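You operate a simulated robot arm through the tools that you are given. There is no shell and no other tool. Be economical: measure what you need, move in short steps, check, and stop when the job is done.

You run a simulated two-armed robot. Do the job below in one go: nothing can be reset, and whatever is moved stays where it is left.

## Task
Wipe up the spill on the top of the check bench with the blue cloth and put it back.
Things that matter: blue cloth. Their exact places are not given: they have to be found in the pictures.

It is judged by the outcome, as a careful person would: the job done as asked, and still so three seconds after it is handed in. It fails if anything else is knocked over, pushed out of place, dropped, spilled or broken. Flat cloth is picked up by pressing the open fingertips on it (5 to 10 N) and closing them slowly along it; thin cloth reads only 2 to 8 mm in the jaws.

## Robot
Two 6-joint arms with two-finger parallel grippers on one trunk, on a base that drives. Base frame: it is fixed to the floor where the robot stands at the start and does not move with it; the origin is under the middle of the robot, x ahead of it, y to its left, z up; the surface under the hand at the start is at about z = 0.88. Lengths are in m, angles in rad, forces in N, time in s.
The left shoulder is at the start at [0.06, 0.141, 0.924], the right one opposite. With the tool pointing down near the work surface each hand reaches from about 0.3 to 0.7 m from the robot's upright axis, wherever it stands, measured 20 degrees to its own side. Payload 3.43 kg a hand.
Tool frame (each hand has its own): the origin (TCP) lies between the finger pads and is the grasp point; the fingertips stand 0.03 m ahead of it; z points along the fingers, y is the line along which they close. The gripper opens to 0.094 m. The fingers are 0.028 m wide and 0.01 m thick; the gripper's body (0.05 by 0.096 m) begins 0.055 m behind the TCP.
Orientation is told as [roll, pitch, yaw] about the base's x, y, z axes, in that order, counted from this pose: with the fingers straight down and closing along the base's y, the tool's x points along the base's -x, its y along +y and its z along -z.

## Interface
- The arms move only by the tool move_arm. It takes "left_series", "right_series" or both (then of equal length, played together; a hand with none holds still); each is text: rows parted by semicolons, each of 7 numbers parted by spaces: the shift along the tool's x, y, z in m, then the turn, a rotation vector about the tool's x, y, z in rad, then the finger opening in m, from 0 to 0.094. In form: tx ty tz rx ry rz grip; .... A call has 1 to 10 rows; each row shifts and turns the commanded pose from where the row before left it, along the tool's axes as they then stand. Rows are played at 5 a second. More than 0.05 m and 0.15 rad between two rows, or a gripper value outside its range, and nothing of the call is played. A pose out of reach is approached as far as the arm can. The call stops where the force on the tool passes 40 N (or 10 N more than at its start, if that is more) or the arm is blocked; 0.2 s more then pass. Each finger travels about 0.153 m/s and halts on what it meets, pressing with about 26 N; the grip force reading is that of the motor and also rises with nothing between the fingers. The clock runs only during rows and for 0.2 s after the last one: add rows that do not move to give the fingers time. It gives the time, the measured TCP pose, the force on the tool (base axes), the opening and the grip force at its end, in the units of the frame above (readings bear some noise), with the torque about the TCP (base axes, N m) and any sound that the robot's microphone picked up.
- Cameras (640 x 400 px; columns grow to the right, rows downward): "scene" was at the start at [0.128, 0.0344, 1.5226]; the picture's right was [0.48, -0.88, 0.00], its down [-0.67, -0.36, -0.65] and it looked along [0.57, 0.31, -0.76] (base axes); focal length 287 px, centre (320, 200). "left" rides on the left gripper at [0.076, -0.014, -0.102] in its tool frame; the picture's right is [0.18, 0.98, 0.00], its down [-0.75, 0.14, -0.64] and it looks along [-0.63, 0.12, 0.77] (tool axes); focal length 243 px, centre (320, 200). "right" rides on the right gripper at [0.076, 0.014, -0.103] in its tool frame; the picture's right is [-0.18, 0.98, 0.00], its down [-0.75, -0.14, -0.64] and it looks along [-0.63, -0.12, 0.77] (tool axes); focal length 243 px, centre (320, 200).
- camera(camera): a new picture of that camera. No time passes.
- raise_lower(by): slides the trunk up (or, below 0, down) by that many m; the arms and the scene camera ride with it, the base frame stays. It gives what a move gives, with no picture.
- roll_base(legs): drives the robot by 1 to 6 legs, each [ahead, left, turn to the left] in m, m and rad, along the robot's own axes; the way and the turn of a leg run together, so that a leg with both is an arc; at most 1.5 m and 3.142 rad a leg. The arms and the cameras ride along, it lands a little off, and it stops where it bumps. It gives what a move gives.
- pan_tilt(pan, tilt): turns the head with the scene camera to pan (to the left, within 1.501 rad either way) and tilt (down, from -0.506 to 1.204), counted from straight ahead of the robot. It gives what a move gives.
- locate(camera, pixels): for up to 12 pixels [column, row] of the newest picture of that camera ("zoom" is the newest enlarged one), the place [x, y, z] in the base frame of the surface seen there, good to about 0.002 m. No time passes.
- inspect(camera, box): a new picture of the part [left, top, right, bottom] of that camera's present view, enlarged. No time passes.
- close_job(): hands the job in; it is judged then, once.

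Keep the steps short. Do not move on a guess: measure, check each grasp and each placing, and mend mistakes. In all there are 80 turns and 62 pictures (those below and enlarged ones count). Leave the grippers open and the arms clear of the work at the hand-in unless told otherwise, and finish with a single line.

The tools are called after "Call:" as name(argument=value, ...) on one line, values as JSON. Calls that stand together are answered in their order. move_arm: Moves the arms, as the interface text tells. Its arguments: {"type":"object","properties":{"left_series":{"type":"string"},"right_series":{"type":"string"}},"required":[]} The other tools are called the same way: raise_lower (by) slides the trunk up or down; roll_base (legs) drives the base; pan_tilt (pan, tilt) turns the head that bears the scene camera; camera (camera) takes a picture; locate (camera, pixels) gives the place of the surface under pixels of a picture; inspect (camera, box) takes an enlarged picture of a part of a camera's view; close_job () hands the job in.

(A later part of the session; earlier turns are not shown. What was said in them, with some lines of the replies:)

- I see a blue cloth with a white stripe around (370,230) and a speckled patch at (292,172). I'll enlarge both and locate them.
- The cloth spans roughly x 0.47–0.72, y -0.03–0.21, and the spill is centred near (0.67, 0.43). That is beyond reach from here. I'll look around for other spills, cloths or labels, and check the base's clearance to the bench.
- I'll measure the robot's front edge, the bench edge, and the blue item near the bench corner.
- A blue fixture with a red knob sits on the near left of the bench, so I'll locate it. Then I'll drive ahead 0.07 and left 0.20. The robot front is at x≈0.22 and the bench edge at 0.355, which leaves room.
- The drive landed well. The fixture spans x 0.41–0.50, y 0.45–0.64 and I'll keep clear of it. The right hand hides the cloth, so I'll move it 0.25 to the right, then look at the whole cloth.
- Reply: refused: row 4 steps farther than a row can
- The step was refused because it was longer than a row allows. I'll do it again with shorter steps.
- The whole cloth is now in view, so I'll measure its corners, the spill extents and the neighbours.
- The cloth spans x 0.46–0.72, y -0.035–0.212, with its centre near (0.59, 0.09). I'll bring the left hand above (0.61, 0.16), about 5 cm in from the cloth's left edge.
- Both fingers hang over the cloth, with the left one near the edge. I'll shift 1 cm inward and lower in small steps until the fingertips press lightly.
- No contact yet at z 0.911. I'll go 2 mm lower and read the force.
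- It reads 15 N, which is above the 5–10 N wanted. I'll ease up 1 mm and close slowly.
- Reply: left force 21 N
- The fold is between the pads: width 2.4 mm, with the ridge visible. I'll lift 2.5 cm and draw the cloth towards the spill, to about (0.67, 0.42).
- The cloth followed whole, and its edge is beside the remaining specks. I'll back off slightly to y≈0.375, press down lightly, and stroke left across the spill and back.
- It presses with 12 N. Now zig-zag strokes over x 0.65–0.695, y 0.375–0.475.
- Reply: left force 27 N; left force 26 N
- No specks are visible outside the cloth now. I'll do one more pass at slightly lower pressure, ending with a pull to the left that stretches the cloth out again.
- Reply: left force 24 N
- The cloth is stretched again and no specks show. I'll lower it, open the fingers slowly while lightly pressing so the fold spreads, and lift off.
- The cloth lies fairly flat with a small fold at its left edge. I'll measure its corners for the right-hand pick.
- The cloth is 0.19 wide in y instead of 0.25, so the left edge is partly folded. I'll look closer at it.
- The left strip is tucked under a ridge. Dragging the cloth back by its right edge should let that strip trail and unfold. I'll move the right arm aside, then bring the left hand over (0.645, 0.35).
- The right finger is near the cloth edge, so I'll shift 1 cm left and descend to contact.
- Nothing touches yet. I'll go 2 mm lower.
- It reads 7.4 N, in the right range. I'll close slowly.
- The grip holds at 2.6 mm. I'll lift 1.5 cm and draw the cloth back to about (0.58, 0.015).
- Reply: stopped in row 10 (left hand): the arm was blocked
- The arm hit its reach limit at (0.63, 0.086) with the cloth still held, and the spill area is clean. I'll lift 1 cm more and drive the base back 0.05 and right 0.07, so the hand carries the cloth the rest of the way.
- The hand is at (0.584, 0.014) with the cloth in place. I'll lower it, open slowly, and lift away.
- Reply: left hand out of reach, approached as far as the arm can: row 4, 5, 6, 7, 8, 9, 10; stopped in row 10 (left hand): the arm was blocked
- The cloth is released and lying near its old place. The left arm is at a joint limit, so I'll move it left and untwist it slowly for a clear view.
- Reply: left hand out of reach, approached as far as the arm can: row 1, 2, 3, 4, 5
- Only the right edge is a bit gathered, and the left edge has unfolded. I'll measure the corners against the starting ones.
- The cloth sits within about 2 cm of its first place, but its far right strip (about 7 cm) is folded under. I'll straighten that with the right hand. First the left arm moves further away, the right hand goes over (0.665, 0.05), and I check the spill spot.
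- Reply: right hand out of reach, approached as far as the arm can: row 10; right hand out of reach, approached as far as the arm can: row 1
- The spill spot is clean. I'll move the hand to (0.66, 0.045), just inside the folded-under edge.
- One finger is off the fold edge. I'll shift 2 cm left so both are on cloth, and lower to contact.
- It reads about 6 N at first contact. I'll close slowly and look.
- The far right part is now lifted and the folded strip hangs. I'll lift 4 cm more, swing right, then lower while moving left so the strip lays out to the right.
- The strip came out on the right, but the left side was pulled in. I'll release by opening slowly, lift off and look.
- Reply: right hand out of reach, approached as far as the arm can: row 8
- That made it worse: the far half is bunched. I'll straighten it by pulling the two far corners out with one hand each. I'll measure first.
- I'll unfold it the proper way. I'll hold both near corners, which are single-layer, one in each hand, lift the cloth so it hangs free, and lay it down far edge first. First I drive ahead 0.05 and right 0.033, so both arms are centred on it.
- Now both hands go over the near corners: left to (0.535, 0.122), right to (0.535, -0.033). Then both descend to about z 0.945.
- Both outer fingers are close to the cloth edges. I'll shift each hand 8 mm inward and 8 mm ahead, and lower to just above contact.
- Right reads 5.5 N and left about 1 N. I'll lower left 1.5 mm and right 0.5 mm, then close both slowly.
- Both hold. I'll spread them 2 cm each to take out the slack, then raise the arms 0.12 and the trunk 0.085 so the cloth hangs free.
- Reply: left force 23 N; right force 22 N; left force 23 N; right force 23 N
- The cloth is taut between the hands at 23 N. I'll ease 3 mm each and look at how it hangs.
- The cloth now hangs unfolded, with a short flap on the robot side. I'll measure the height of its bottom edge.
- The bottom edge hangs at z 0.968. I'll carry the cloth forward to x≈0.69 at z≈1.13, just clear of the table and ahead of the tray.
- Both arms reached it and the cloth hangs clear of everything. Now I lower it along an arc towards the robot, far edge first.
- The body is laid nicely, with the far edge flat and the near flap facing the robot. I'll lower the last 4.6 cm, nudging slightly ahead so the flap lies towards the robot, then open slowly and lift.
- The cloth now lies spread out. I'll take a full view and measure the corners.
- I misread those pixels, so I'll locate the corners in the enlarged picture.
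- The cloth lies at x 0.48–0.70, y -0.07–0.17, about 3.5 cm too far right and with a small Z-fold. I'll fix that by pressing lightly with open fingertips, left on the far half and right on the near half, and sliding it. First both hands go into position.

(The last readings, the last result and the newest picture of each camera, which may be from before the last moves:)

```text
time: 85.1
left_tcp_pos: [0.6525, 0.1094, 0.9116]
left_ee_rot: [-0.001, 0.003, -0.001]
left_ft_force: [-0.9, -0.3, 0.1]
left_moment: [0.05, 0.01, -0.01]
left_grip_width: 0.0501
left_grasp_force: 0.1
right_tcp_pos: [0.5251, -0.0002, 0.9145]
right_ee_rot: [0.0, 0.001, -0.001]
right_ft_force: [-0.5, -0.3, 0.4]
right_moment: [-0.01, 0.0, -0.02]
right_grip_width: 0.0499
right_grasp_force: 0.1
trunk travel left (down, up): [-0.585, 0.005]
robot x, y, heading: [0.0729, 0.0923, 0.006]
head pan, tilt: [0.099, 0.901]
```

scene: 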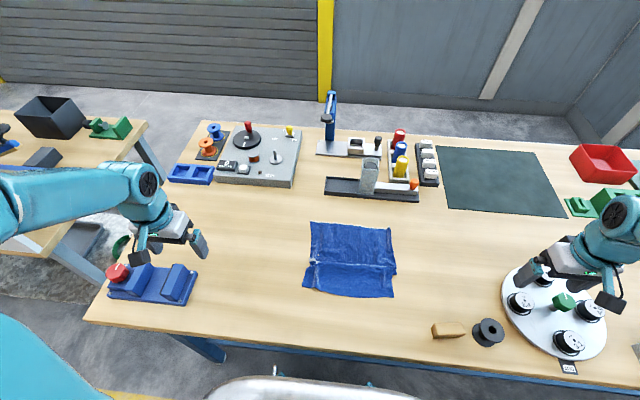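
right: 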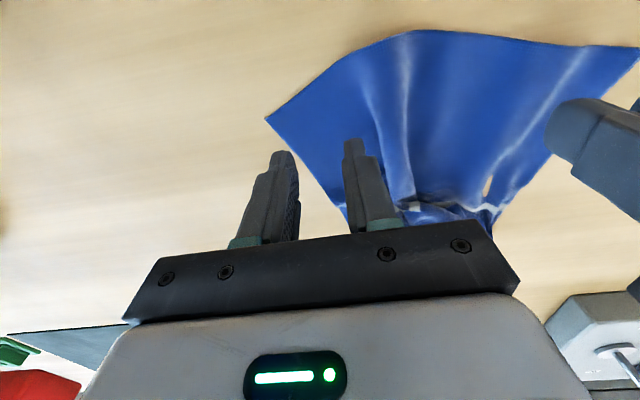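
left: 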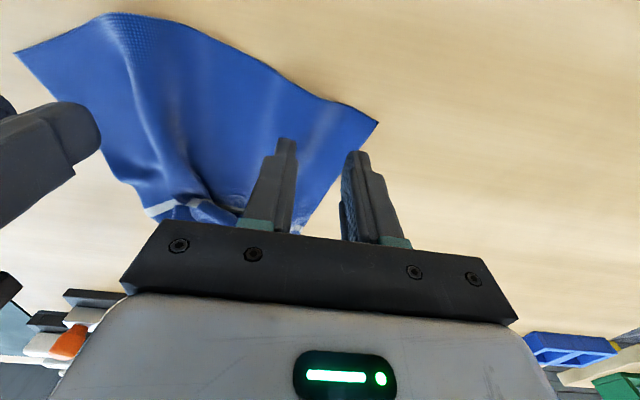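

Not quite touching yet. I'll lower left 2 mm and right 3 mm to get light pressure.

Call:
move_arm(left_series="0 0 0.001 0 0 0 0.05; 0 0 0.001 0 0 0 0.05; 0 0 0 0 0 0 0.05", right_series="0 0 0.002 0 0 0 0.05; 0 0 0.001 0 0 0 0.05; 0 0 0 0 0 0 0.05")

```text
time: 85.9
left_tcp_pos: [0.6532, 0.1087, 0.9115]
left_ee_rot: [-0.001, -0.001, -0.001]
left_ft_force: [0.9, 0.8, 9.5]
left_moment: [0.14, -0.02, -0.03]
left_grip_width: 0.0503
left_grasp_force: 0.3
right_tcp_pos: [0.5252, -0.0013, 0.9109]
right_ee_rot: [-0.001, -0.002, -0.001]
right_ft_force: [-0.8, 0.0, 0.0]
right_moment: [-0.04, -0.02, 0.0]
right_grip_width: 0.05
right_grasp_force: 0.1
trunk travel left (down, up): [-0.585, 0.005]
robot x, y, heading: [0.0763, 0.0852, 0.003]
head pan, tilt: [0.099, 0.901]
```

Left reads 9.5 N. Right needs 2 mm more, and then both slide 3.7 cm to the left.

Call:
move_arm(right_series="0 0 0.001 0 0 0 0.05; 0 0 0.0008 0 0 0 0.05; 0 0 0 0 0 0 0.05")

Call:
move_arm(left_series="0 0.0075 0 0 0 0 0.05; 0 0.0075 0 0 0 0 0.05; 0 0.0075 0 0 0 0 0.05; 0 0.0075 0 0 0 0 0.05; 0 0.0075 0 0 0 0 0.05; 0 0 0 0 0 0 0.05", right_series="0 0.0075 0 0 0 0 0.05; 0 0.0075 0 0 0 0 0.05; 0 0.0075 0 0 0 0 0.05; 0 0.0075 0 0 0 0 0.05; 0 0.0075 0 0 0 0 0.05; 0 0 0 0 0 0 0.05")

Call:
inspect(camera="scene", box=[260, 190, 440, 320])

```text
time: 86.7
left_tcp_pos: [0.651, 0.108, 0.9117]
left_ee_rot: [-0.001, -0.001, -0.001]
left_ft_force: [1.3, 0.1, 5.7]
left_moment: [0.03, -0.03, -0.03]
left_grip_width: 0.05
left_grasp_force: 0.0
right_tcp_pos: [0.5242, -0.0002, 0.911]
right_ee_rot: [0.0, -0.005, 0.0]
right_ft_force: [-3.4, -0.8, 27.7]
right_moment: [-0.11, 0.27, 0.01]
right_grip_width: 0.0501
right_grasp_force: 0.0
trunk travel left (down, up): [-0.585, 0.005]
robot x, y, heading: [0.0779, 0.0875, -0.002]
head pan, tilt: [0.099, 0.901]
```

```text
time: 88.1
left_tcp_pos: [0.6501, 0.1464, 0.911]
left_ee_rot: [-0.001, -0.002, 0.0]
left_ft_force: [0.2, -0.3, -0.5]
left_moment: [-0.01, 0.02, -0.05]
left_grip_width: 0.0501
left_grasp_force: 0.1
right_tcp_pos: [0.5243, 0.0359, 0.9108]
right_ee_rot: [0.002, -0.005, -0.001]
right_ft_force: [-0.6, -9.6, 38.8]
right_moment: [-0.56, 0.22, 0.05]
right_grip_width: 0.0506
right_grasp_force: 1.1
trunk travel left (down, up): [-0.585, 0.005]
robot x, y, heading: [0.0789, 0.0852, 0.001]
head pan, tilt: [0.099, 0.901]
```

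```text
3.08 times, centred on (350, 255) of scene
```

zoom: 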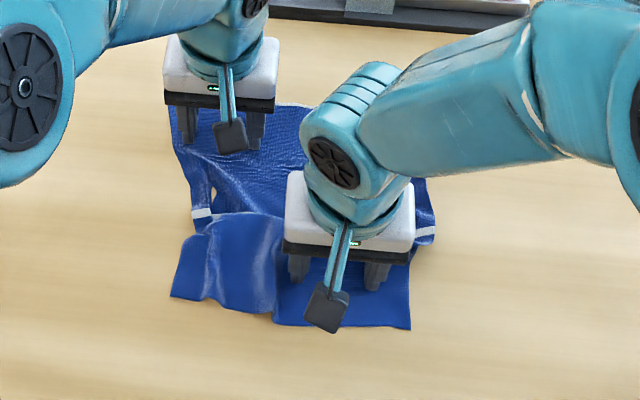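

The cloth moved left. The right hand presses hard at 39 N, so I'll ease it 2.5 mm, pull 2.5 cm towards the robot to open the Z-fold, then lift both straight up.

Call:
move_arm(left_series="0 0 -0.02 0 0 0 0.05; 0 0 -0.03 0 0 0 0.05; 0 0 0 0 0 0 0.05; 0 0 0 0 0 0 0.05; 0 0 0 0 0 0 0.05; 0 0 0 0 0 0 0.05", right_series="0 0 -0.0025 0 0 0 0.05; 0 0 0 0 0 0 0.05; 0.008 0 0 0 0 0 0.05; 0.008 0 0 0 0 0 0.05; 0.008 0 0 0 0 0 0.05; 0 0 0 0 0 0 0.05")

Call:
move_arm(left_series="0 0 -0.04 0 0 0 0.06; 0 0.04 -0.03 0 0 0 0.094; 0 0.045 -0.02 0 0 0 0.094; 0.01 0.045 0 0 0 0 0.094; 0.02 0.045 0 0 0 0 0.094; 0.02 0.045 0 0 0 0 0.094; 0.02 0.045 0 0 0 0 0.094; 0.02 0.045 0 0 0 0 0.094", right_series="0 0 -0.03 0 0 0 0.05; 0 0 -0.045 0 0 0 0.05; 0 0 -0.045 0 0 0 0.06; 0 -0.045 -0.02 0 0 0 0.094; 0 -0.048 0 0 0 0 0.094; 0 -0.048 0 0 0 0 0.094; 0 -0.048 0 0 0 0 0.094; 0 -0.048 0 0 0 0 0.094")

Call:
inspect(camera="scene", box=[260, 190, 440, 320])

```text
time: 89.5
left_tcp_pos: [0.6505, 0.1472, 0.9601]
left_ee_rot: [-0.003, 0.001, -0.001]
left_ft_force: [-0.3, 0.2, 2.0]
left_moment: [0.0, -0.03, 0.01]
left_grip_width: 0.05
left_grasp_force: 0.0
right_tcp_pos: [0.5011, 0.0373, 0.9127]
right_ee_rot: [0.0, -0.001, 0.002]
right_ft_force: [4.4, -1.6, 17.0]
right_moment: [-0.11, -0.13, 0.01]
right_grip_width: 0.0501
right_grasp_force: 0.0
trunk travel left (down, up): [-0.585, 0.005]
robot x, y, heading: [0.0794, 0.0863, 0.002]
head pan, tilt: [0.099, 0.901]
```

```text
time: 91.3
left_tcp_pos: [0.5611, 0.4573, 1.0523]
left_ee_rot: [0.0, 0.0, -0.001]
left_ft_force: [0.4, -0.5, -1.0]
left_moment: [0.01, 0.01, 0.0]
left_grip_width: 0.0937
left_grasp_force: 0.1
right_tcp_pos: [0.5019, -0.2008, 1.0531]
right_ee_rot: [0.0, -0.002, 0.002]
right_ft_force: [-0.3, -0.9, -0.6]
right_moment: [-0.03, 0.01, 0.01]
right_grip_width: 0.0943
right_grasp_force: 0.0
trunk travel left (down, up): [-0.585, 0.005]
robot x, y, heading: [0.0805, 0.0867, 0.004]
head pan, tilt: [0.099, 0.901]
```

```text
3.08 times, centred on (350, 255) of scene
```

zoom: 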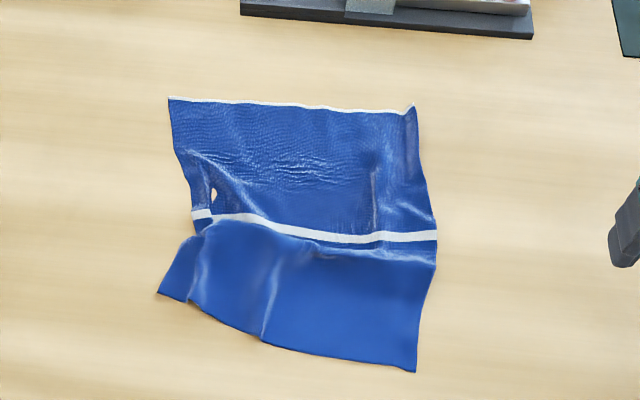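

That looks much better: nearly flat with the stripe visible. I'll measure the corners.

Call:
locate(camera="zoom", pixels=[[171, 99], [412, 108], [160, 292], [413, 369], [192, 215], [434, 237], [214, 195], [300, 230]])

Call:
inspect(camera="scene", box=[80, 110, 440, 340])

```text
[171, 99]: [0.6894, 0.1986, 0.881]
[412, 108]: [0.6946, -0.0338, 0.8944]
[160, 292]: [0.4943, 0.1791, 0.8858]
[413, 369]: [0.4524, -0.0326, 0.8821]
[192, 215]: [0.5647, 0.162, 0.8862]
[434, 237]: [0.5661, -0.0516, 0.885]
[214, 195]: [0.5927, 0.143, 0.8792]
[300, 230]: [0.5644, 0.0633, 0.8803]
```

```text
1.74 times, centred on (260, 225) of scene
```

zoom: 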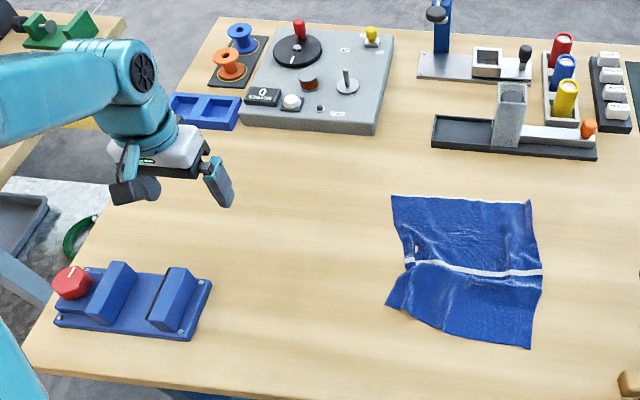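

The cloth corners are within about 1–4 cm of where they started. The spill spot is clean, nothing else has moved, the grippers are open and the arms are clear. Handing in.

Call:
close_job()

```text
The job is handed in.
```

The spill on the check bench is wiped up and the blue cloth is back within about 1–4 cm of its original place, lying nearly flat with a few wrinkles.
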